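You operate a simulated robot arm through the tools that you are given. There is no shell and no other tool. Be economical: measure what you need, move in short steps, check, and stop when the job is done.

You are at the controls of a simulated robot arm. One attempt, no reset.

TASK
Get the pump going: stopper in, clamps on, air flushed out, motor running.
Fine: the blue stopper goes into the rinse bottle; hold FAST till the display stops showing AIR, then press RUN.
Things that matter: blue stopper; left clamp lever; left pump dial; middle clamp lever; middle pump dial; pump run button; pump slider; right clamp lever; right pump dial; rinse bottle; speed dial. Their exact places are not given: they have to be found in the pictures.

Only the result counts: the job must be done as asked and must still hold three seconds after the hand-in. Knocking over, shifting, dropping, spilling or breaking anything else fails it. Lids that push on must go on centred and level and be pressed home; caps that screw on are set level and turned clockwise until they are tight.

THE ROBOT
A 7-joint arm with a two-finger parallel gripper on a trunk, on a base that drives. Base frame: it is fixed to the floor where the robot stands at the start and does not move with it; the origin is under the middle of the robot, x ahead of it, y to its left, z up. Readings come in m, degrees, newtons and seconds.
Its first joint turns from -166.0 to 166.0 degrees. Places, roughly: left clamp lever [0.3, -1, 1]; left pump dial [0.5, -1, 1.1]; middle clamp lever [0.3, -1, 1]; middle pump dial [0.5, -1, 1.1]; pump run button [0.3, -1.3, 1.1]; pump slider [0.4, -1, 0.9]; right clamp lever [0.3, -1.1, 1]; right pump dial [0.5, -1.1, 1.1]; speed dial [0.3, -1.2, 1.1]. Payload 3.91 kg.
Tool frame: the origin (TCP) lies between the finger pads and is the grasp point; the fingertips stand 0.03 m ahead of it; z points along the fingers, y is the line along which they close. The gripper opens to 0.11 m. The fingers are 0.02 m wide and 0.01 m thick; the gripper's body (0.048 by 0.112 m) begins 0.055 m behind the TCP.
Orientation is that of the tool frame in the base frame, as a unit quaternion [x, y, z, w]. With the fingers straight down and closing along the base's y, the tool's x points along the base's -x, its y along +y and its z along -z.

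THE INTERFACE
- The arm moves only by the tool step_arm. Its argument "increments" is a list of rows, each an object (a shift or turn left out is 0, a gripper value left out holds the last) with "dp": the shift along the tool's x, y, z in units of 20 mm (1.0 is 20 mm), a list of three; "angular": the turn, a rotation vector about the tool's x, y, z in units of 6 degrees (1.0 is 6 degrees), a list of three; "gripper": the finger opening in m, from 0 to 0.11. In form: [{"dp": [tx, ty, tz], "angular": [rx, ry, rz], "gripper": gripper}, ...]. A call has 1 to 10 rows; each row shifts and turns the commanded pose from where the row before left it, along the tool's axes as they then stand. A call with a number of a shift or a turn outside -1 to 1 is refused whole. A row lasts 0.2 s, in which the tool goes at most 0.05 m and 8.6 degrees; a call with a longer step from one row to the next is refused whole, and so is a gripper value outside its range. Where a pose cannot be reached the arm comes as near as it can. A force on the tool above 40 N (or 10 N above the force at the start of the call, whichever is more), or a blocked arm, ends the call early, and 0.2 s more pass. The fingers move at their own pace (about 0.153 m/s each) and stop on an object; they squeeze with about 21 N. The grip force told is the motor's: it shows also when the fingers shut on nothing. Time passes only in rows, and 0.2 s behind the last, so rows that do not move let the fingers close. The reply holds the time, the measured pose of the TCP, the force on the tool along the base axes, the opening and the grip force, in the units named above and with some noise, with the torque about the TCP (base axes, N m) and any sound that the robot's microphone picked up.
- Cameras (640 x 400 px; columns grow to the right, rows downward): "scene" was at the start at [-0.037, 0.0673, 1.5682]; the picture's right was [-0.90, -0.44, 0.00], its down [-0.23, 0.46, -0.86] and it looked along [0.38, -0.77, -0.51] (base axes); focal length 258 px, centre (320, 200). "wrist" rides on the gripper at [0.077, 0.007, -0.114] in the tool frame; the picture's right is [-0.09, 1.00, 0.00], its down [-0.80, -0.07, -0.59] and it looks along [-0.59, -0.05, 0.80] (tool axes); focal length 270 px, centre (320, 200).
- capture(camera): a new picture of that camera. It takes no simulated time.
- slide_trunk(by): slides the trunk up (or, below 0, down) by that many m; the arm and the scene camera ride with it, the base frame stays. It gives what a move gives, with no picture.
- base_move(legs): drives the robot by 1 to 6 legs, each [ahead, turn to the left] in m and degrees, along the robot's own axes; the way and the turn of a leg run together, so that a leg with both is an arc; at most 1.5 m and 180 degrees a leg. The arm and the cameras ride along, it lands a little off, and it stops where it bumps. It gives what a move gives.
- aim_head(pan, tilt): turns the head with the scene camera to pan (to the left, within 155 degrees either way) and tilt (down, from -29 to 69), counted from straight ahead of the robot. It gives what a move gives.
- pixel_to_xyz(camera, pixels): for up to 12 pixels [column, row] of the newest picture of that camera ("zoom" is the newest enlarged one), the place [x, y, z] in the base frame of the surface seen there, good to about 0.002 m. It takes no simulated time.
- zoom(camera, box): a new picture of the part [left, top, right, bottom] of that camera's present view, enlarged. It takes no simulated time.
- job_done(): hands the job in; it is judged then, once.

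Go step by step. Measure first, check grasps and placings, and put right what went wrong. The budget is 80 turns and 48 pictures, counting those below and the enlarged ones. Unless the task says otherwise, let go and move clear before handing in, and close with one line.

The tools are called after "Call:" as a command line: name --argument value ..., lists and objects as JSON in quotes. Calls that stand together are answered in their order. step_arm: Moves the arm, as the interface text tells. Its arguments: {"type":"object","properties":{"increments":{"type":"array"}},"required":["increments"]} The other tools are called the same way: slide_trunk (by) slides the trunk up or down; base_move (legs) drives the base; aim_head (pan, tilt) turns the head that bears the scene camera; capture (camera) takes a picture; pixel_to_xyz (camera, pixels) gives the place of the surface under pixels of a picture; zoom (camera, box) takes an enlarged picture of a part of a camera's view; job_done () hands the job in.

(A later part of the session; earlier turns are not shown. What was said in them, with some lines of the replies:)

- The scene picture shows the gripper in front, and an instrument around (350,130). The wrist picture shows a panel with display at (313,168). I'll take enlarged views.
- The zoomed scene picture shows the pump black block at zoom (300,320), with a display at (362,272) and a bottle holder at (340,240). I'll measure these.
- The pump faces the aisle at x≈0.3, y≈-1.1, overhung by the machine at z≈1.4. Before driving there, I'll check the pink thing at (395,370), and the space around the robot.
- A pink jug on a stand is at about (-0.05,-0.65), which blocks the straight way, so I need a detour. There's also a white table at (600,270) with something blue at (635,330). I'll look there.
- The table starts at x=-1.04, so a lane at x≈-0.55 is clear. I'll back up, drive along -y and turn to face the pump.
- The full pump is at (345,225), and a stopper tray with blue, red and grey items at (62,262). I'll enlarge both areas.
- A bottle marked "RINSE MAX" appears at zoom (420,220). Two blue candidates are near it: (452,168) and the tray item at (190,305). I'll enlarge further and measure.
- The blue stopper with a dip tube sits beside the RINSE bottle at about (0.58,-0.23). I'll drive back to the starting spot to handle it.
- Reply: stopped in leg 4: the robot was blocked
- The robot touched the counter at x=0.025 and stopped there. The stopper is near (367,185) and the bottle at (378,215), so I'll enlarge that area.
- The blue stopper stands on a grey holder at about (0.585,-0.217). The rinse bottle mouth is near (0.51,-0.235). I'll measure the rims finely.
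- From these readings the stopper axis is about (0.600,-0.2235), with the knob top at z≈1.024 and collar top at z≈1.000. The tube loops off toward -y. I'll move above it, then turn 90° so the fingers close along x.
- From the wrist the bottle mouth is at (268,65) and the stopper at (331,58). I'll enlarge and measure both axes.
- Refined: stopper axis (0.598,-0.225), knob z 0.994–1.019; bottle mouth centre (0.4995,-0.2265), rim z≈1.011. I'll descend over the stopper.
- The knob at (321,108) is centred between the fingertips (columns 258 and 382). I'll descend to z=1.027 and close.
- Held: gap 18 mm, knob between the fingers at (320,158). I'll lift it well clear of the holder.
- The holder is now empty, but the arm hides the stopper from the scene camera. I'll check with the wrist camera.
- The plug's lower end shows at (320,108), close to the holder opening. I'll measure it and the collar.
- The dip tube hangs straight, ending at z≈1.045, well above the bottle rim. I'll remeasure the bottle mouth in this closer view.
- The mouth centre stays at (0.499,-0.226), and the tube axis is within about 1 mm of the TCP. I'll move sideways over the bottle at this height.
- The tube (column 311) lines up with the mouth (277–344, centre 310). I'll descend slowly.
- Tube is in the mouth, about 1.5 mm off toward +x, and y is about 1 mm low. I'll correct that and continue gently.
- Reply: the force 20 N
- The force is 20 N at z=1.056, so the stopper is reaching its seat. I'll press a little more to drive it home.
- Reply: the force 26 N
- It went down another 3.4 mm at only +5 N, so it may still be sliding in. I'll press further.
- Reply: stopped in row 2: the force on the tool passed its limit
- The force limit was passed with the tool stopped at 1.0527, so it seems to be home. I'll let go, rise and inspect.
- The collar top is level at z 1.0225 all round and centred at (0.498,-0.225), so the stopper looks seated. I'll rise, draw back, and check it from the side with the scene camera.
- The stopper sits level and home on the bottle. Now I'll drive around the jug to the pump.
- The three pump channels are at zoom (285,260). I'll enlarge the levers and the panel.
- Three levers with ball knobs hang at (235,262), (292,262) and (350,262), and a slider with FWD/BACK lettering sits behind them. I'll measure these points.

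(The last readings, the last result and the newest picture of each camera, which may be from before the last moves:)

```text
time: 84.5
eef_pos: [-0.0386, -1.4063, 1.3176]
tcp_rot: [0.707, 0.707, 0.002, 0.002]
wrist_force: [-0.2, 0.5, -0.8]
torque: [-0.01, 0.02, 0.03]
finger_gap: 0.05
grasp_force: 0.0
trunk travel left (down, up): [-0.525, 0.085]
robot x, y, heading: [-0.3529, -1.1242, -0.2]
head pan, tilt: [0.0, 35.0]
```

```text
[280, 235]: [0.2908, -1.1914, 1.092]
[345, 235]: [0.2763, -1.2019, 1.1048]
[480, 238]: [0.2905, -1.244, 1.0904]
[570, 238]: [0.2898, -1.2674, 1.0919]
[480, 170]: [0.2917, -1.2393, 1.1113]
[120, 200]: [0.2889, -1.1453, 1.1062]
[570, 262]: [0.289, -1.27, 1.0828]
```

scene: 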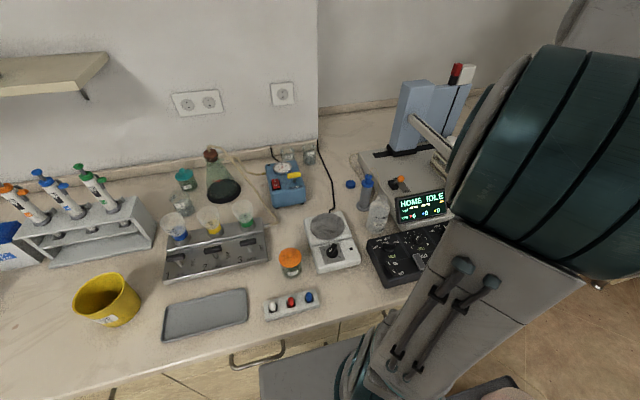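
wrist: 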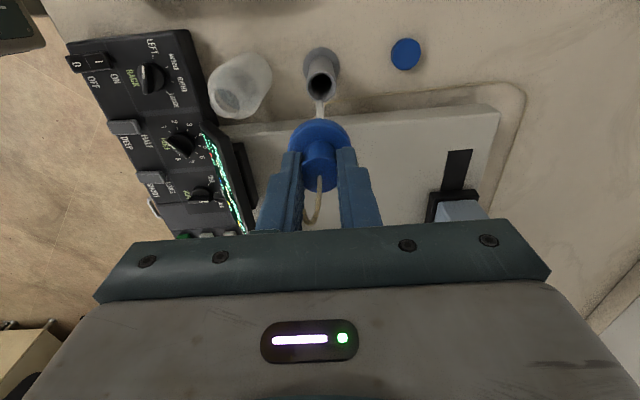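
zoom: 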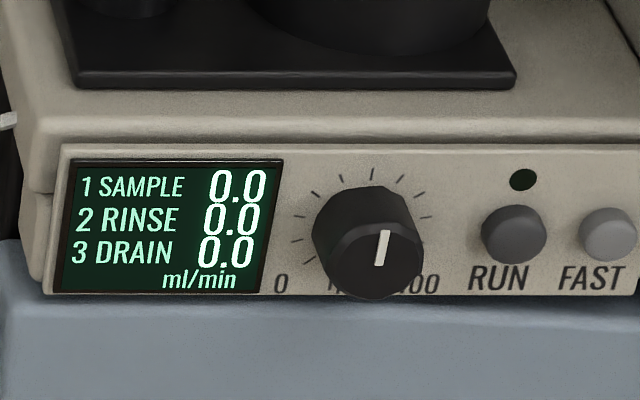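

The slider sits at its FWD end. RUN is at about (0.29,-1.252,1.092) and FAST at (0.29,-1.277,1.092). The levers poke out toward me with balls near x≈0.28, z≈1.02. I'll bring the tool in front of the pump and start turning it horizontal, with the camera on top.

Call:
step_arm --increments '[{"dp": [1, 0.7, 0.5]}, {"dp": [1, 0.7, 0.5]}, {"dp": [1, 0.7, 0.5]}, {"dp": [1, 0.7, 0.5]}, {"dp": [1, 0.7, 0.5]}, {"dp": [1, 0.7, 0.5]}, {"dp": [1, 0.7, 0.5]}, {"dp": [1, 0.7, 0.5]}, {"dp": [1, 0.7, 0.5]}, {"dp": [1, 0.7, 0.5]}]'

Call:
step_arm --increments '[{"angular": [0, 0, 1], "gripper": 0.0}, {"angular": [0, 0, 1]}, {"angular": [0, 0, 1]}, {"angular": [0, 0, 1]}, {"angular": [0, 0, 1]}, {"angular": [0, 0, 1]}, {"angular": [0, 0, 1]}, {"angular": [0, 0, 1]}, {"angular": [0, 0, 1]}, {"angular": [0, 0, 1]}]'

Call:
step_arm --increments '[{"angular": [0, 0, 1]}, {"angular": [0, 0, 1]}, {"angular": [0, 0, 1]}, {"angular": [0, 0, 1]}, {"angular": [0, 0, 1]}, {}]'

```text
time: 86.7
eef_pos: [0.1031, -1.2071, 1.2175]
tcp_rot: [0.708, 0.707, 0.001, 0.002]
wrist_force: [-0.5, 0.9, 0.6]
torque: [-0.01, -0.01, 0.01]
finger_gap: 0.05
grasp_force: 0.0
trunk travel left (down, up): [-0.525, 0.085]
robot x, y, heading: [-0.3494, -1.1231, -0.2]
head pan, tilt: [0.0, 35.0]
```

```text
time: 88.9
eef_pos: [0.1018, -1.2056, 1.2198]
tcp_rot: [0.966, 0.257, 0.002, 0.001]
wrist_force: [-0.7, -1.1, 0.0]
torque: [0.01, -0.02, -0.03]
finger_gap: 0.0
grasp_force: 21.4
trunk travel left (down, up): [-0.525, 0.085]
robot x, y, heading: [-0.3534, -1.1251, -0.2]
head pan, tilt: [0.0, 35.0]
```

```text
time: 90.3
eef_pos: [0.1019, -1.2061, 1.2176]
tcp_rot: [1.0, -0.001, 0.001, 0.0]
wrist_force: [0.2, 0.3, 0.2]
torque: [0.02, 0.01, -0.02]
finger_gap: 0.0
grasp_force: 20.9
trunk travel left (down, up): [-0.525, 0.085]
robot x, y, heading: [-0.3498, -1.1246, -0.1]
head pan, tilt: [0.0, 35.0]
```

Yaw is done (tool x now ahead). I'll pitch the fingers forward to horizontal.

Call:
step_arm --increments '[{"angular": [0, 1, 0]}, {"angular": [0, 1, 0]}, {"angular": [0, 1, 0]}, {"angular": [0, 1, 0]}, {"angular": [0, 1, 0]}, {"angular": [0, 1, 0]}, {"angular": [0, 1, 0]}, {"angular": [0, 1, 0]}, {"angular": [0, 1, 0]}, {"angular": [0, 1, 0]}]'

Call:
step_arm --increments '[{"angular": [0, 1, 0]}, {"angular": [0, 1, 0]}, {"angular": [0, 1, 0]}, {"angular": [0, 1, 0]}, {"angular": [0, 1, 0]}, {}]'

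Call:
capture --camera "wrist"

```text
time: 92.5
eef_pos: [0.1014, -1.2071, 1.218]
tcp_rot: [0.865, -0.001, 0.502, 0.001]
wrist_force: [0.2, -0.8, 1.3]
torque: [0.02, 0.0, 0.02]
finger_gap: 0.0001
grasp_force: 21.4
trunk travel left (down, up): [-0.525, 0.085]
robot x, y, heading: [-0.3471, -1.1248, -0.2]
head pan, tilt: [0.0, 35.0]
```

```text
time: 93.9
eef_pos: [0.129, -1.217, 1.2417]
tcp_rot: [0.706, 0.0, 0.709, 0.0]
wrist_force: [-0.7, 0.1, 0.4]
torque: [0.01, -0.04, 0.01]
finger_gap: 0.0002
grasp_force: 20.8
out of reach, approached as far as the arm can: row 3, 4, 5
trunk travel left (down, up): [-0.525, 0.085]
robot x, y, heading: [-0.349, -1.1256, -0.0]
head pan, tilt: [0.0, 35.0]
```

```text
15 pictures are left
```

wrist: 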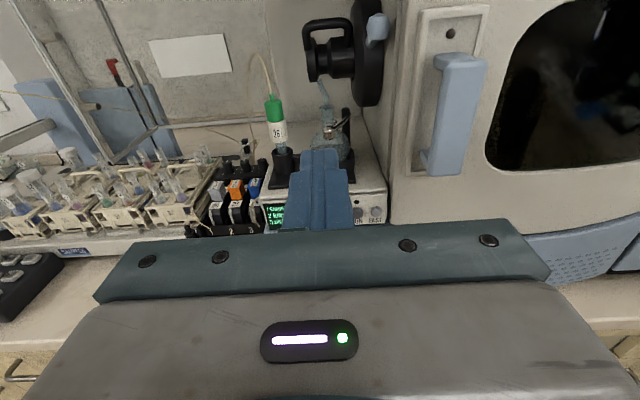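

The tool is horizontal. It ended at (0.129,-1.217,1.242), since the pose needed some more reach. I'll lower the trunk, so both arm and head camera get nearer lever height, and look at the levers.

Call:
slide_trunk --by -0.15

Call:
zoom --camera "scene" --box '[310, 130, 410, 230]'

```text
time: 95.7
eef_pos: [0.1282, -1.2159, 1.0906]
tcp_rot: [0.706, 0.0, 0.709, 0.001]
wrist_force: [0.1, -0.9, 0.0]
torque: [0.02, -0.02, 0.0]
finger_gap: 0.0
grasp_force: 20.5
trunk travel left (down, up): [-0.375, 0.235]
robot x, y, heading: [-0.3521, -1.1247, -0.3]
head pan, tilt: [0.0, 35.0]
```

```text
4.00 times, centred on (360, 180) of scene
```

zoom: 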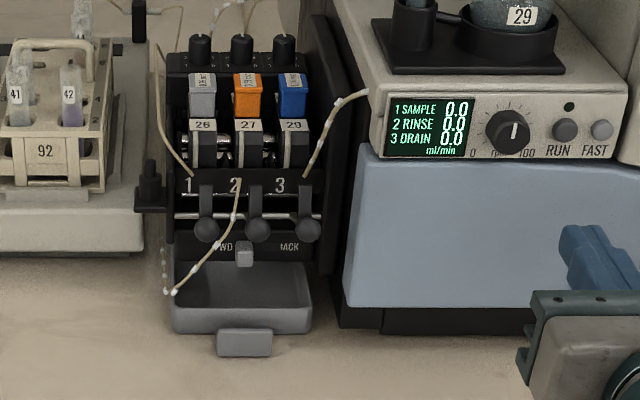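

Call:
pixel_to_xyz --camera "zoom" --pixels '[[206, 188], [206, 200], [206, 212], [206, 230], [206, 240], [200, 216], [250, 214], [305, 190], [305, 205], [309, 228], [280, 214], [258, 228]]'

Call:
pixel_to_xyz --camera "zoom" --pixels '[[230, 186], [230, 200], [245, 240], [245, 255], [240, 290], [240, 320], [565, 130], [601, 130], [515, 130], [552, 128], [150, 200], [340, 200]]'

```text
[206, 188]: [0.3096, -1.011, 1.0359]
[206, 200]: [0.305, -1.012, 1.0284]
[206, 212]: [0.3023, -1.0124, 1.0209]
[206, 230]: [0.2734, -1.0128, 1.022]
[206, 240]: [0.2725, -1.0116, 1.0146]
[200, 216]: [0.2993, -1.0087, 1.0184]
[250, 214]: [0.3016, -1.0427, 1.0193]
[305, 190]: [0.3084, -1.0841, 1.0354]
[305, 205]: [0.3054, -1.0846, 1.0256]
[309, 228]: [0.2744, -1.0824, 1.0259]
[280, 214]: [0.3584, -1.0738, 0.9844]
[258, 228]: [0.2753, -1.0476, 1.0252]
```

```text
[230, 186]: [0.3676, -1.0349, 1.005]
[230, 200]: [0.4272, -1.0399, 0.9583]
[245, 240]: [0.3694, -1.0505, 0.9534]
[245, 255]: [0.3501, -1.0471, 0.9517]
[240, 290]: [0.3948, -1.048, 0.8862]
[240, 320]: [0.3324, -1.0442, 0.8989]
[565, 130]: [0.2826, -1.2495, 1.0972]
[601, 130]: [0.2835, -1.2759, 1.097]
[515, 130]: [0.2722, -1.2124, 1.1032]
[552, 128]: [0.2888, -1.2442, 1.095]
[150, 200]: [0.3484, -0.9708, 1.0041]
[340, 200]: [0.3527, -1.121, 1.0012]
```

Pivot rod is at (0.358,·,0.984) and the ball centres at about (0.285,·,1.02), so the levers point out and about 27° up. I'll bring the closed fingertips above the left lever's ball and test pressing down gently.

Call:
step_arm --increments '[{"dp": [0, -1, 0]}, {"dp": [0, -1, 0]}, {"dp": [0, -1, 0]}, {"dp": [0, -1, 0]}, {"dp": [0, -1, 0]}, {"dp": [0, -1, 0]}, {"dp": [0, -1, 0]}, {"dp": [0, -1, 0]}, {"dp": [0, -1, 0]}, {"dp": [-0.6, -1, 0]}]'

Call:
step_arm --increments '[{"dp": [-0.6, -0.2, 1]}, {"dp": [0, 0, 1]}, {"dp": [0, 0, 1]}, {"dp": [0, 0, 1]}, {"dp": [0, 0, 1]}, {"dp": [0, 0, 1]}, {"dp": [0, 0, 0.9]}, {}]'

```text
time: 97.9
eef_pos: [0.1413, -1.0208, 1.088]
tcp_rot: [0.706, 0.0, 0.709, 0.001]
wrist_force: [0.7, 0.4, 0.1]
torque: [-0.02, -0.02, 0.01]
finger_gap: 0.0
grasp_force: 20.5
out of reach, approached as far as the arm can: row 1, 2, 4
trunk travel left (down, up): [-0.375, 0.235]
robot x, y, heading: [-0.3564, -1.128, -0.1]
head pan, tilt: [0.0, 35.0]
```

```text
time: 99.7
eef_pos: [0.2798, -1.0148, 1.0757]
tcp_rot: [0.706, 0.001, 0.708, 0.0]
wrist_force: [-0.9, 0.5, 0.2]
torque: [-0.02, 0.0, -0.02]
finger_gap: 0.0
grasp_force: 21.1
trunk travel left (down, up): [-0.375, 0.235]
robot x, y, heading: [-0.3533, -1.1236, -0.4]
head pan, tilt: [0.0, 35.0]
```

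Tips are at x≈0.31 above the left lever. I'll press down in small steps.

Call:
step_arm --increments '[{"dp": [-0.6, -0.14, 0]}, {"dp": [-0.6, 0, 0]}, {"dp": [-0.3, 0, 0]}, {"dp": [-0.3, 0, 0]}, {"dp": [-0.3, 0, 0]}, {}]'

```text
time: 101.1
eef_pos: [0.2761, -1.0118, 1.0373]
tcp_rot: [0.703, 0.0, 0.711, 0.0]
wrist_force: [-14.9, -0.2, 16.2]
torque: [0.01, -0.33, -0.04]
finger_gap: 0.0
grasp_force: 21.4
trunk travel left (down, up): [-0.375, 0.235]
robot x, y, heading: [-0.3522, -1.1249, -0.5]
head pan, tilt: [0.0, 35.0]
```

There's contact: 16 N up and 15 N backward at z=1.037. I'll take a look to see whether the lever moved.

Call:
zoom --camera "scene" --box '[310, 130, 410, 230]'

```text
4.00 times, centred on (360, 180) of scene
```

zoom: 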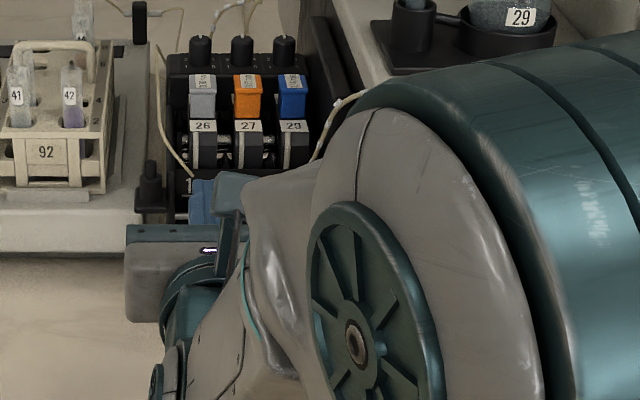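

The arm hides the lever. I'll press on gently and see whether it yields.

Call:
step_arm --increments '[{"dp": [-0.25, 0, -0.2]}, {"dp": [-0.25, 0, -0.2]}, {"dp": [-0.25, 0, -0.1]}, {}]'

```text
time: 101.7
eef_pos: [0.2759, -1.0118, 1.0351]
tcp_rot: [0.697, -0.002, 0.717, -0.001]
wrist_force: [1.5, 1.1, 15.6]
torque: [0.0, -0.05, 0.0]
finger_gap: 0.0
grasp_force: 21.1
trunk travel left (down, up): [-0.375, 0.235]
robot x, y, heading: [-0.3502, -1.1282, -0.2]
head pan, tilt: [0.0, 35.0]
stopped in row 2: the force on the tool passed its limit (the readings are from after the stop); the commanded pose is now the measured one
```

It's blocked downward, so the clamp must close upward. I'll back off, go under the ball and lift.

Call:
step_arm --increments '[{"dp": [0.5, 0, 0]}, {"dp": [0, 0, -1], "angular": [0, -0.27, 0]}, {"dp": [0, 0, -1]}, {"dp": [0, 0, -1]}, {"dp": [-1, 0, 0]}, {"dp": [-1, 0, 0]}, {"dp": [-1, 0, 0]}, {"dp": [-0.25, 0, 0]}, {}]'

```text
time: 103.7
eef_pos: [0.2147, -1.0124, 0.9766]
tcp_rot: [0.71, 0.0, 0.704, -0.001]
wrist_force: [0.0, -0.1, -0.4]
torque: [-0.02, 0.03, -0.02]
finger_gap: 0.0
grasp_force: 20.5
trunk travel left (down, up): [-0.375, 0.235]
robot x, y, heading: [-0.3538, -1.1241, -0.3]
head pan, tilt: [0.0, 35.0]
```

Tips are at z≈0.977, below the ball. I'll go in 53 mm and lift.

Call:
step_arm --increments '[{"dp": [0, 0, 1]}, {"dp": [0, 0, 1]}, {"dp": [0, 0, 0.6]}, {"dp": [0.5, 0, 0]}, {"dp": [0.4, 0, 0]}, {"dp": [0.3, 0, 0.05]}, {"dp": [0.3, 0, 0.1]}, {"dp": [0.3, 0, 0.15]}, {}]'

```text
time: 105.7
eef_pos: [0.272, -1.0102, 1.0138]
tcp_rot: [0.71, -0.001, 0.704, 0.0]
wrist_force: [-0.6, 0.7, -0.6]
torque: [0.0, -0.02, 0.02]
finger_gap: 0.0
grasp_force: 21.7
trunk travel left (down, up): [-0.375, 0.235]
robot x, y, heading: [-0.3519, -1.1287, 0.1]
head pan, tilt: [0.0, 35.0]
```

It's moving up with little force, so the lever is yielding. I'll continue along its arc.

Call:
step_arm --increments '[{"dp": [0.3, 0, 0.2]}, {"dp": [0.3, 0, 0.25]}, {"dp": [0.25, 0, 0.3]}, {"dp": [0.2, 0, 0.4]}, {"dp": [0.1, 0, 0.4]}, {}]'

Call:
capture --camera "wrist"

```text
time: 107.0
eef_pos: [0.3046, -1.0125, 1.0355]
tcp_rot: [0.71, -0.002, 0.704, 0.0]
wrist_force: [-1.4, 0.3, -0.1]
torque: [0.0, 0.0, -0.04]
finger_gap: 0.0
grasp_force: 21.1
trunk travel left (down, up): [-0.375, 0.235]
robot x, y, heading: [-0.3511, -1.1302, -0.2]
head pan, tilt: [0.0, 35.0]
```

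```text
12 pictures are left
```

wrist: 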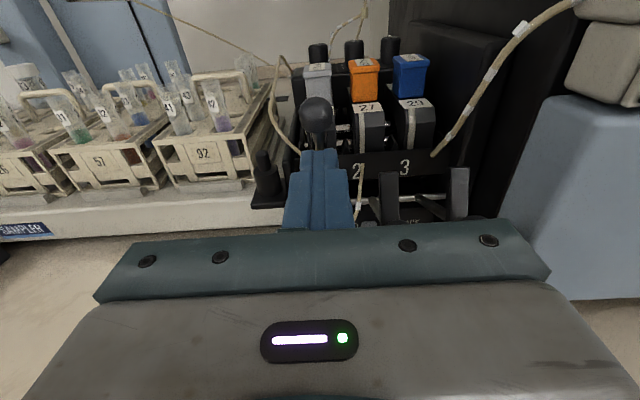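

The left lever has swung up, with its ball at (317,115). I'll measure its angle.

Call:
pixel_to_xyz --camera "wrist" --pixels '[[317, 115], [317, 100], [317, 130], [317, 145], [390, 185], [458, 180]]'

```text
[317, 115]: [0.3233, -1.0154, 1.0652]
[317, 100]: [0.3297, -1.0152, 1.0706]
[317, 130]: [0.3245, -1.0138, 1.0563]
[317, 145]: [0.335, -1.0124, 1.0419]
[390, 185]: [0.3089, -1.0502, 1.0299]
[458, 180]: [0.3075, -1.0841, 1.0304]
```

The ball centre is about (0.333, 1.062), or 72°. I'll push forward until it meets its stop.

Call:
step_arm --increments '[{"dp": [0.1, 0, 0.3]}, {"dp": [0, 0, 0.3]}, {"dp": [0, 0, 0.3]}, {}]'

Call:
step_arm --increments '[{"dp": [0, 0, 0.25]}, {"dp": [0, 0, 0.25]}, {"dp": [0, 0, 0.25]}, {}]'

```text
time: 108.0
eef_pos: [0.3217, -1.0141, 1.0373]
tcp_rot: [0.71, -0.001, 0.704, 0.0]
wrist_force: [-0.1, 0.6, 0.1]
torque: [0.01, 0.0, 0.01]
finger_gap: 0.0001
grasp_force: 21.2
trunk travel left (down, up): [-0.375, 0.235]
robot x, y, heading: [-0.3506, -1.1273, -0.3]
head pan, tilt: [0.0, 35.0]
```

```text
time: 108.8
eef_pos: [0.3291, -1.012, 1.0379]
tcp_rot: [0.712, 0.0, 0.703, -0.001]
wrist_force: [-26.8, -4.4, 5.7]
torque: [-0.02, 0.19, -0.39]
finger_gap: 0.0001
grasp_force: 21.0
trunk travel left (down, up): [-0.375, 0.235]
robot x, y, heading: [-0.354, -1.1279, -0.3]
head pan, tilt: [0.0, 35.0]
stopped in row 3: the force on the tool passed its limit (the readings are from after the stop); the commanded pose is now the measured one
```

It reached its stop. I'll back out, go down, shift to the middle lever, and repeat the same motion.

Call:
step_arm --increments '[{"dp": [0, 0, -0.5]}, {"dp": [0, 0, -1]}, {"dp": [0, 0, -1]}, {"dp": [0, 0, -1]}, {"dp": [0, 0, -1]}, {"dp": [-0.3, 0, -1]}, {"dp": [-1, 0, -0.2]}, {"dp": [-1, 0.78, 0]}, {"dp": [-0.75, 1, 0]}, {}]'

```text
time: 111.0
eef_pos: [0.2192, -1.0484, 0.9737]
tcp_rot: [0.713, -0.001, 0.701, 0.0]
wrist_force: [0.0, 0.0, -0.2]
torque: [-0.01, 0.01, -0.01]
finger_gap: 0.0
grasp_force: 21.2
trunk travel left (down, up): [-0.375, 0.235]
robot x, y, heading: [-0.3531, -1.1267, -0.1]
head pan, tilt: [0.0, 35.0]
```

In position below the middle ball. I'll go in, lift and follow the arc.

Call:
step_arm --increments '[{"dp": [0, 0, 1]}, {"dp": [0, 0, 1]}, {"dp": [0, 0, 0.45]}, {"dp": [0.5, 0, 0]}, {"dp": [0.5, 0, 0]}, {"dp": [0.35, 0, 0.05]}, {"dp": [0.3, 0, 0.1]}, {"dp": [0.3, 0, 0.15]}, {}]'

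Call:
step_arm --increments '[{"dp": [0.3, 0, 0.2]}, {"dp": [0.3, 0, 0.25]}, {"dp": [0.25, 0, 0.3]}, {"dp": [0.2, 0, 0.4]}, {"dp": [0.1, 0, 0.4]}, {"dp": [0.1, 0, 0.3]}, {"dp": [0, 0, 0.3]}, {"dp": [0, 0, 0.25]}, {}]'

Call:
step_arm --increments '[{"dp": [0, 0, 0.25]}, {"dp": [0, 0, 0.25]}, {"dp": [0, 0, 0.25]}, {}]'

```text
time: 113.0
eef_pos: [0.2753, -1.0498, 1.012]
tcp_rot: [0.712, -0.001, 0.702, 0.001]
wrist_force: [-0.4, 0.4, -0.6]
torque: [-0.04, -0.03, -0.02]
finger_gap: 0.0
grasp_force: 20.8
trunk travel left (down, up): [-0.375, 0.235]
robot x, y, heading: [-0.3508, -1.128, -0.4]
head pan, tilt: [0.0, 35.0]
```

```text
time: 115.0
eef_pos: [0.3217, -1.0472, 1.0381]
tcp_rot: [0.713, -0.001, 0.702, 0.0]
wrist_force: [0.1, -0.6, 0.1]
torque: [0.02, -0.03, 0.03]
finger_gap: 0.0
grasp_force: 21.2
trunk travel left (down, up): [-0.375, 0.235]
robot x, y, heading: [-0.3477, -1.1243, -0.2]
head pan, tilt: [0.0, 35.0]
```

```text
time: 115.8
eef_pos: [0.3273, -1.0461, 1.0382]
tcp_rot: [0.714, -0.001, 0.7, 0.001]
wrist_force: [-25.8, -3.2, 5.0]
torque: [-0.08, 0.13, -0.38]
finger_gap: 0.0001
grasp_force: 21.1
trunk travel left (down, up): [-0.375, 0.235]
robot x, y, heading: [-0.3524, -1.1258, -0.3]
head pan, tilt: [0.0, 35.0]
stopped in row 3: the force on the tool passed its limit (the readings are from after the stop); the commanded pose is now the measured one
```

The middle lever met the same stop. I'll move on to the right lever (y≈-1.0835).

Call:
step_arm --increments '[{"dp": [0, 0, -0.5]}, {"dp": [0, 0, -1]}, {"dp": [0, 0, -1]}, {"dp": [0, 0, -1]}, {"dp": [0, 0, -1]}, {"dp": [-0.3, 0, -1], "angular": [0, 0.2, 0]}, {"dp": [-1, 0, 0]}, {"dp": [-1, 0.85, 0]}, {"dp": [-0.75, 1, 0]}, {}]'

Call:
step_arm --increments '[{"dp": [0, 0, 1]}, {"dp": [0, 0, 1]}, {"dp": [0, 0, 0.3]}, {"dp": [0.5, 0, 0]}, {"dp": [0.5, 0, 0]}, {"dp": [0.35, 0, 0.05]}, {"dp": [0.3, 0, 0.1]}, {"dp": [0.3, 0, 0.15]}, {}]'

Call:
step_arm --increments '[{"dp": [0.3, 0, 0.2]}, {"dp": [0.3, 0, 0.25]}, {"dp": [0.25, 0, 0.3]}, {"dp": [0.2, 0, 0.4]}, {"dp": [0.1, 0, 0.4]}, {"dp": [0.1, 0, 0.3]}, {"dp": [0, 0, 0.3]}, {"dp": [0, 0, 0.25]}, {}]'

Call:
step_arm --increments '[{"dp": [0, 0, 0.25]}, {"dp": [0, 0, 0.25]}, {"dp": [0, 0, 0.25]}, {}]'

```text
time: 118.0
eef_pos: [0.223, -1.0832, 0.9759]
tcp_rot: [0.708, 0.0, 0.706, 0.0]
wrist_force: [-0.3, 0.9, 0.3]
torque: [-0.01, 0.0, 0.03]
finger_gap: 0.0
grasp_force: 21.5
trunk travel left (down, up): [-0.375, 0.235]
robot x, y, heading: [-0.3522, -1.1309, -0.5]
head pan, tilt: [0.0, 35.0]
```

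```text
time: 120.0
eef_pos: [0.2746, -1.0828, 1.014]
tcp_rot: [0.707, 0.0, 0.707, 0.0]
wrist_force: [-0.4, -0.5, 0.2]
torque: [-0.01, -0.01, 0.05]
finger_gap: 0.0
grasp_force: 20.5
trunk travel left (down, up): [-0.375, 0.235]
robot x, y, heading: [-0.3544, -1.1273, -0.3]
head pan, tilt: [0.0, 35.0]
```

```text
time: 122.0
eef_pos: [0.324, -1.0847, 1.0401]
tcp_rot: [0.708, 0.001, 0.707, 0.0]
wrist_force: [0.5, 0.7, 0.0]
torque: [0.04, 0.0, -0.01]
finger_gap: 0.0001
grasp_force: 20.7
trunk travel left (down, up): [-0.375, 0.235]
robot x, y, heading: [-0.352, -1.125, 0.0]
head pan, tilt: [0.0, 35.0]
```

```text
time: 122.8
eef_pos: [0.3292, -1.0835, 1.0401]
tcp_rot: [0.709, 0.0, 0.705, 0.0]
wrist_force: [-28.3, -1.6, 6.1]
torque: [0.12, -0.04, -0.11]
finger_gap: 0.0
grasp_force: 21.0
trunk travel left (down, up): [-0.375, 0.235]
robot x, y, heading: [-0.3537, -1.1246, -0.1]
head pan, tilt: [0.0, 35.0]
stopped in row 3: the force on the tool passed its limit (the readings are from after the stop); the commanded pose is now the measured one
```

All three levers met their stops. I'll back out, move before the FAST button and take a picture.

Call:
step_arm --increments '[{"dp": [0, 0, -0.5]}, {"dp": [0, 0, -1]}, {"dp": [0, 0, -1]}, {"dp": [0, 0, -1]}, {"dp": [0, 0, -1]}, {"dp": [0, 0, -1]}, {"dp": [0, 0, -0.7]}, {"dp": [0.9, 1, 0]}, {"dp": [0.9, 1, 0]}, {"dp": [0.9, 1, 0]}]'

Call:
step_arm --increments '[{"dp": [0, 1, 0]}, {"dp": [0, 1, 0]}, {"dp": [0, 1, 0]}, {"dp": [0, 1, 0]}, {"dp": [0, 1, 0]}, {"dp": [0, 1, 0]}, {"dp": [0, 0.65, 0]}, {}]'

Call:
zoom --camera "scene" --box '[310, 130, 410, 230]'

```text
time: 125.0
eef_pos: [0.2092, -1.1435, 1.0939]
tcp_rot: [0.71, 0.003, 0.704, -0.004]
wrist_force: [-1.1, -5.9, 0.8]
torque: [0.02, 0.03, 0.45]
finger_gap: 0.0002
grasp_force: 21.3
trunk travel left (down, up): [-0.375, 0.235]
robot x, y, heading: [-0.3539, -1.1267, -0.4]
head pan, tilt: [0.0, 35.0]
```

```text
time: 126.8
eef_pos: [0.21, -1.2772, 1.0933]
tcp_rot: [0.71, 0.001, 0.704, 0.0]
wrist_force: [0.0, 0.0, 0.2]
torque: [0.02, 0.02, 0.01]
finger_gap: 0.0001
grasp_force: 21.3
trunk travel left (down, up): [-0.375, 0.235]
robot x, y, heading: [-0.3471, -1.1246, -0.3]
head pan, tilt: [0.0, 35.0]
```

```text
4.00 times, centred on (360, 180) of scene
```

zoom: 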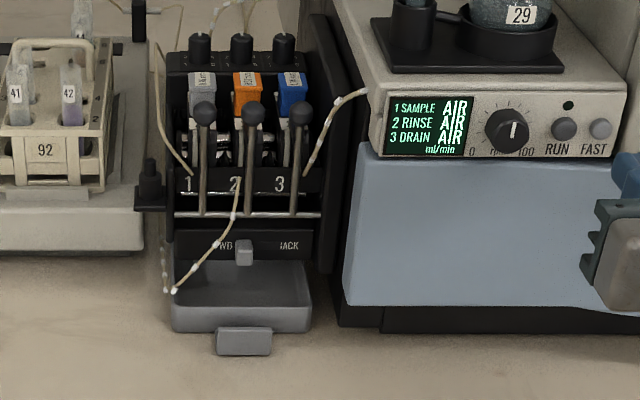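

All three clamps are up and the display now shows AIR on all channels. I'll press FAST at (0.2835,-1.276,1.097).

Call:
step_arm --increments '[{"dp": [0.15, -0.05, 1]}, {"dp": [0, 0, 0.9]}, {"dp": [0, 0, 0.2]}, {"dp": [0, 0, 0.2]}, {}]'

```text
time: 128.0
eef_pos: [0.2554, -1.2773, 1.0937]
tcp_rot: [0.711, 0.002, 0.703, -0.001]
wrist_force: [-1.1, 0.6, 0.2]
torque: [0.01, 0.07, 0.03]
finger_gap: 0.0
grasp_force: 20.9
trunk travel left (down, up): [-0.375, 0.235]
robot x, y, heading: [-0.3516, -1.1271, -0.2]
head pan, tilt: [0.0, 35.0]
heard: click
```

A click was heard, so FAST is pressed. I'll press a touch deeper and hold.

Call:
step_arm --increments '[{"dp": [0, 0, 0.06]}, {}, {}, {}, {}, {}, {}, {}, {}, {}]'

Call:
step_arm --increments '[{}, {}, {}, {}, {}, {}, {}, {}, {}, {}]'

Call:
zoom --camera "scene" --box '[365, 140, 421, 175]'

```text
time: 130.2
eef_pos: [0.2583, -1.2757, 1.0944]
tcp_rot: [0.71, 0.001, 0.704, -0.001]
wrist_force: [-2.0, 1.0, -0.8]
torque: [-0.05, 0.04, 0.01]
finger_gap: 0.0001
grasp_force: 20.3
trunk travel left (down, up): [-0.375, 0.235]
robot x, y, heading: [-0.3502, -1.126, 0.2]
head pan, tilt: [0.0, 35.0]
```

```text
time: 132.4
eef_pos: [0.2574, -1.2759, 1.0944]
tcp_rot: [0.71, 0.001, 0.704, 0.0]
wrist_force: [-1.9, -0.4, -1.2]
torque: [-0.02, 0.02, -0.02]
finger_gap: 0.0
grasp_force: 20.7
trunk travel left (down, up): [-0.375, 0.235]
robot x, y, heading: [-0.3537, -1.1307, -0.2]
head pan, tilt: [0.0, 35.0]
```

```text
11.43 times, centred on (393, 158) of scene
```

zoom: 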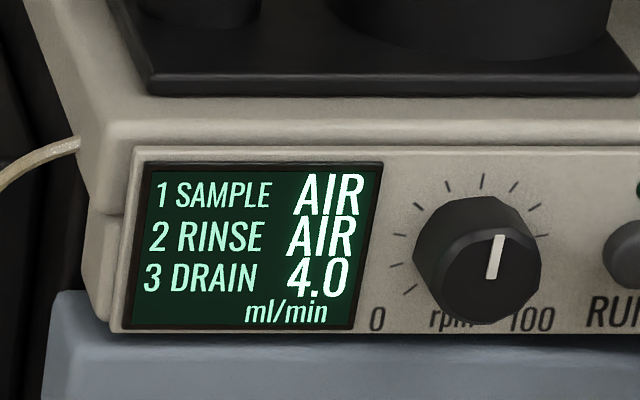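

DRAIN now shows 4.0, while SAMPLE and RINSE still show AIR. I'll keep holding.

Call:
step_arm --increments '[{}, {}, {}, {}, {}, {}, {}, {}, {}, {}]'

Call:
step_arm --increments '[{}, {}, {}, {}, {}, {}, {}, {}, {}, {}]'

Call:
step_arm --increments '[{}, {}, {}, {}, {}, {}, {}, {}, {}, {}]'

Call:
zoom --camera "scene" --box '[365, 140, 421, 175]'

```text
time: 134.6
eef_pos: [0.257, -1.2768, 1.0956]
tcp_rot: [0.71, 0.001, 0.704, 0.0]
wrist_force: [-2.7, 0.2, -0.4]
torque: [0.01, 0.01, 0.02]
finger_gap: 0.0001
grasp_force: 20.9
trunk travel left (down, up): [-0.375, 0.235]
robot x, y, heading: [-0.3556, -1.1243, -0.1]
head pan, tilt: [0.0, 35.0]
```

```text
time: 136.8
eef_pos: [0.2572, -1.2762, 1.0948]
tcp_rot: [0.71, 0.001, 0.704, -0.001]
wrist_force: [-2.8, 1.1, -0.6]
torque: [0.02, 0.0, 0.01]
finger_gap: 0.0
grasp_force: 21.3
trunk travel left (down, up): [-0.375, 0.235]
robot x, y, heading: [-0.3515, -1.1241, -0.0]
head pan, tilt: [0.0, 35.0]
```

```text
time: 139.0
eef_pos: [0.2576, -1.2763, 1.0958]
tcp_rot: [0.71, 0.001, 0.704, 0.0]
wrist_force: [-2.7, -0.5, -0.2]
torque: [0.01, 0.0, -0.02]
finger_gap: 0.0
grasp_force: 20.8
trunk travel left (down, up): [-0.375, 0.235]
robot x, y, heading: [-0.3513, -1.1288, -0.3]
head pan, tilt: [0.0, 35.0]
```

```text
11.43 times, centred on (393, 158) of scene
```

zoom: 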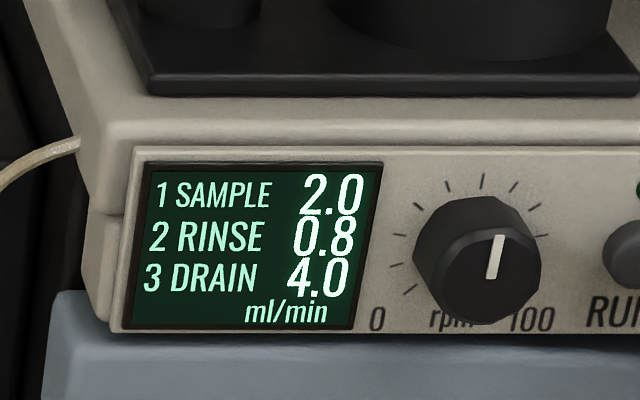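

No AIR is left on any channel. I'll release FAST, shift to RUN at y≈-1.250 and press it once.

Call:
step_arm --increments '[{"dp": [0, 0, -1]}, {"dp": [0, 0, -0.5]}, {"dp": [0, -0.65, 0]}, {"dp": [0, -0.65, 0]}, {}]'

Call:
step_arm --increments '[{"dp": [0, 0, 1]}, {"dp": [0, 0, 0.4]}, {"dp": [0, 0, 0.1]}, {}]'

```text
time: 140.2
eef_pos: [0.228, -1.25, 1.0959]
tcp_rot: [0.71, 0.0, 0.704, 0.0]
wrist_force: [0.2, 0.0, -0.3]
torque: [-0.02, -0.01, -0.02]
finger_gap: 0.0
grasp_force: 21.1
trunk travel left (down, up): [-0.375, 0.235]
robot x, y, heading: [-0.3527, -1.1248, -0.3]
head pan, tilt: [0.0, 35.0]
```

```text
time: 141.2
eef_pos: [0.2572, -1.2504, 1.0965]
tcp_rot: [0.71, 0.002, 0.704, -0.001]
wrist_force: [-1.7, 0.5, 0.9]
torque: [0.02, -0.02, 0.01]
finger_gap: 0.0001
grasp_force: 21.1
trunk travel left (down, up): [-0.375, 0.235]
robot x, y, heading: [-0.3537, -1.1265, -0.3]
head pan, tilt: [0.0, 35.0]
heard: click
```

RUN clicked. I'll back off and check the lamp and display.

Call:
step_arm --increments '[{"dp": [0, 0, -1]}, {"dp": [0, 0, -1]}, {"dp": [0, 0, -1]}, {"dp": [0, 0, -1]}, {"dp": [0, 0.5, 0]}, {"dp": [0, 1, 0]}, {}, {}, {}]'

Call:
zoom --camera "scene" --box '[320, 130, 420, 205]'

```text
time: 143.2
eef_pos: [0.176, -1.2809, 1.0965]
tcp_rot: [0.71, 0.001, 0.704, -0.001]
wrist_force: [0.4, -0.2, 1.1]
torque: [0.07, -0.02, -0.01]
finger_gap: 0.0001
grasp_force: 20.8
trunk travel left (down, up): [-0.375, 0.235]
robot x, y, heading: [-0.3493, -1.1256, -0.4]
head pan, tilt: [0.0, 35.0]
```

```text
5.33 times, centred on (370, 168) of scene
```

zoom: 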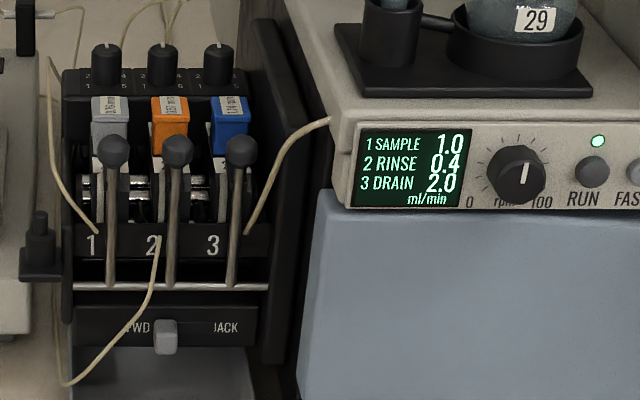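

The RUN lamp is lit, the display reads 1.0 / 0.4 / 2.0 ml/min with no AIR, all three clamps are up, and the tool is clear. I'm handing in.

Call:
job_done

```text
The job is handed in.
```

The pump is running: the blue stopper is in the rinse bottle, all three clamps are on, the air is flushed out and the RUN lamp is lit.
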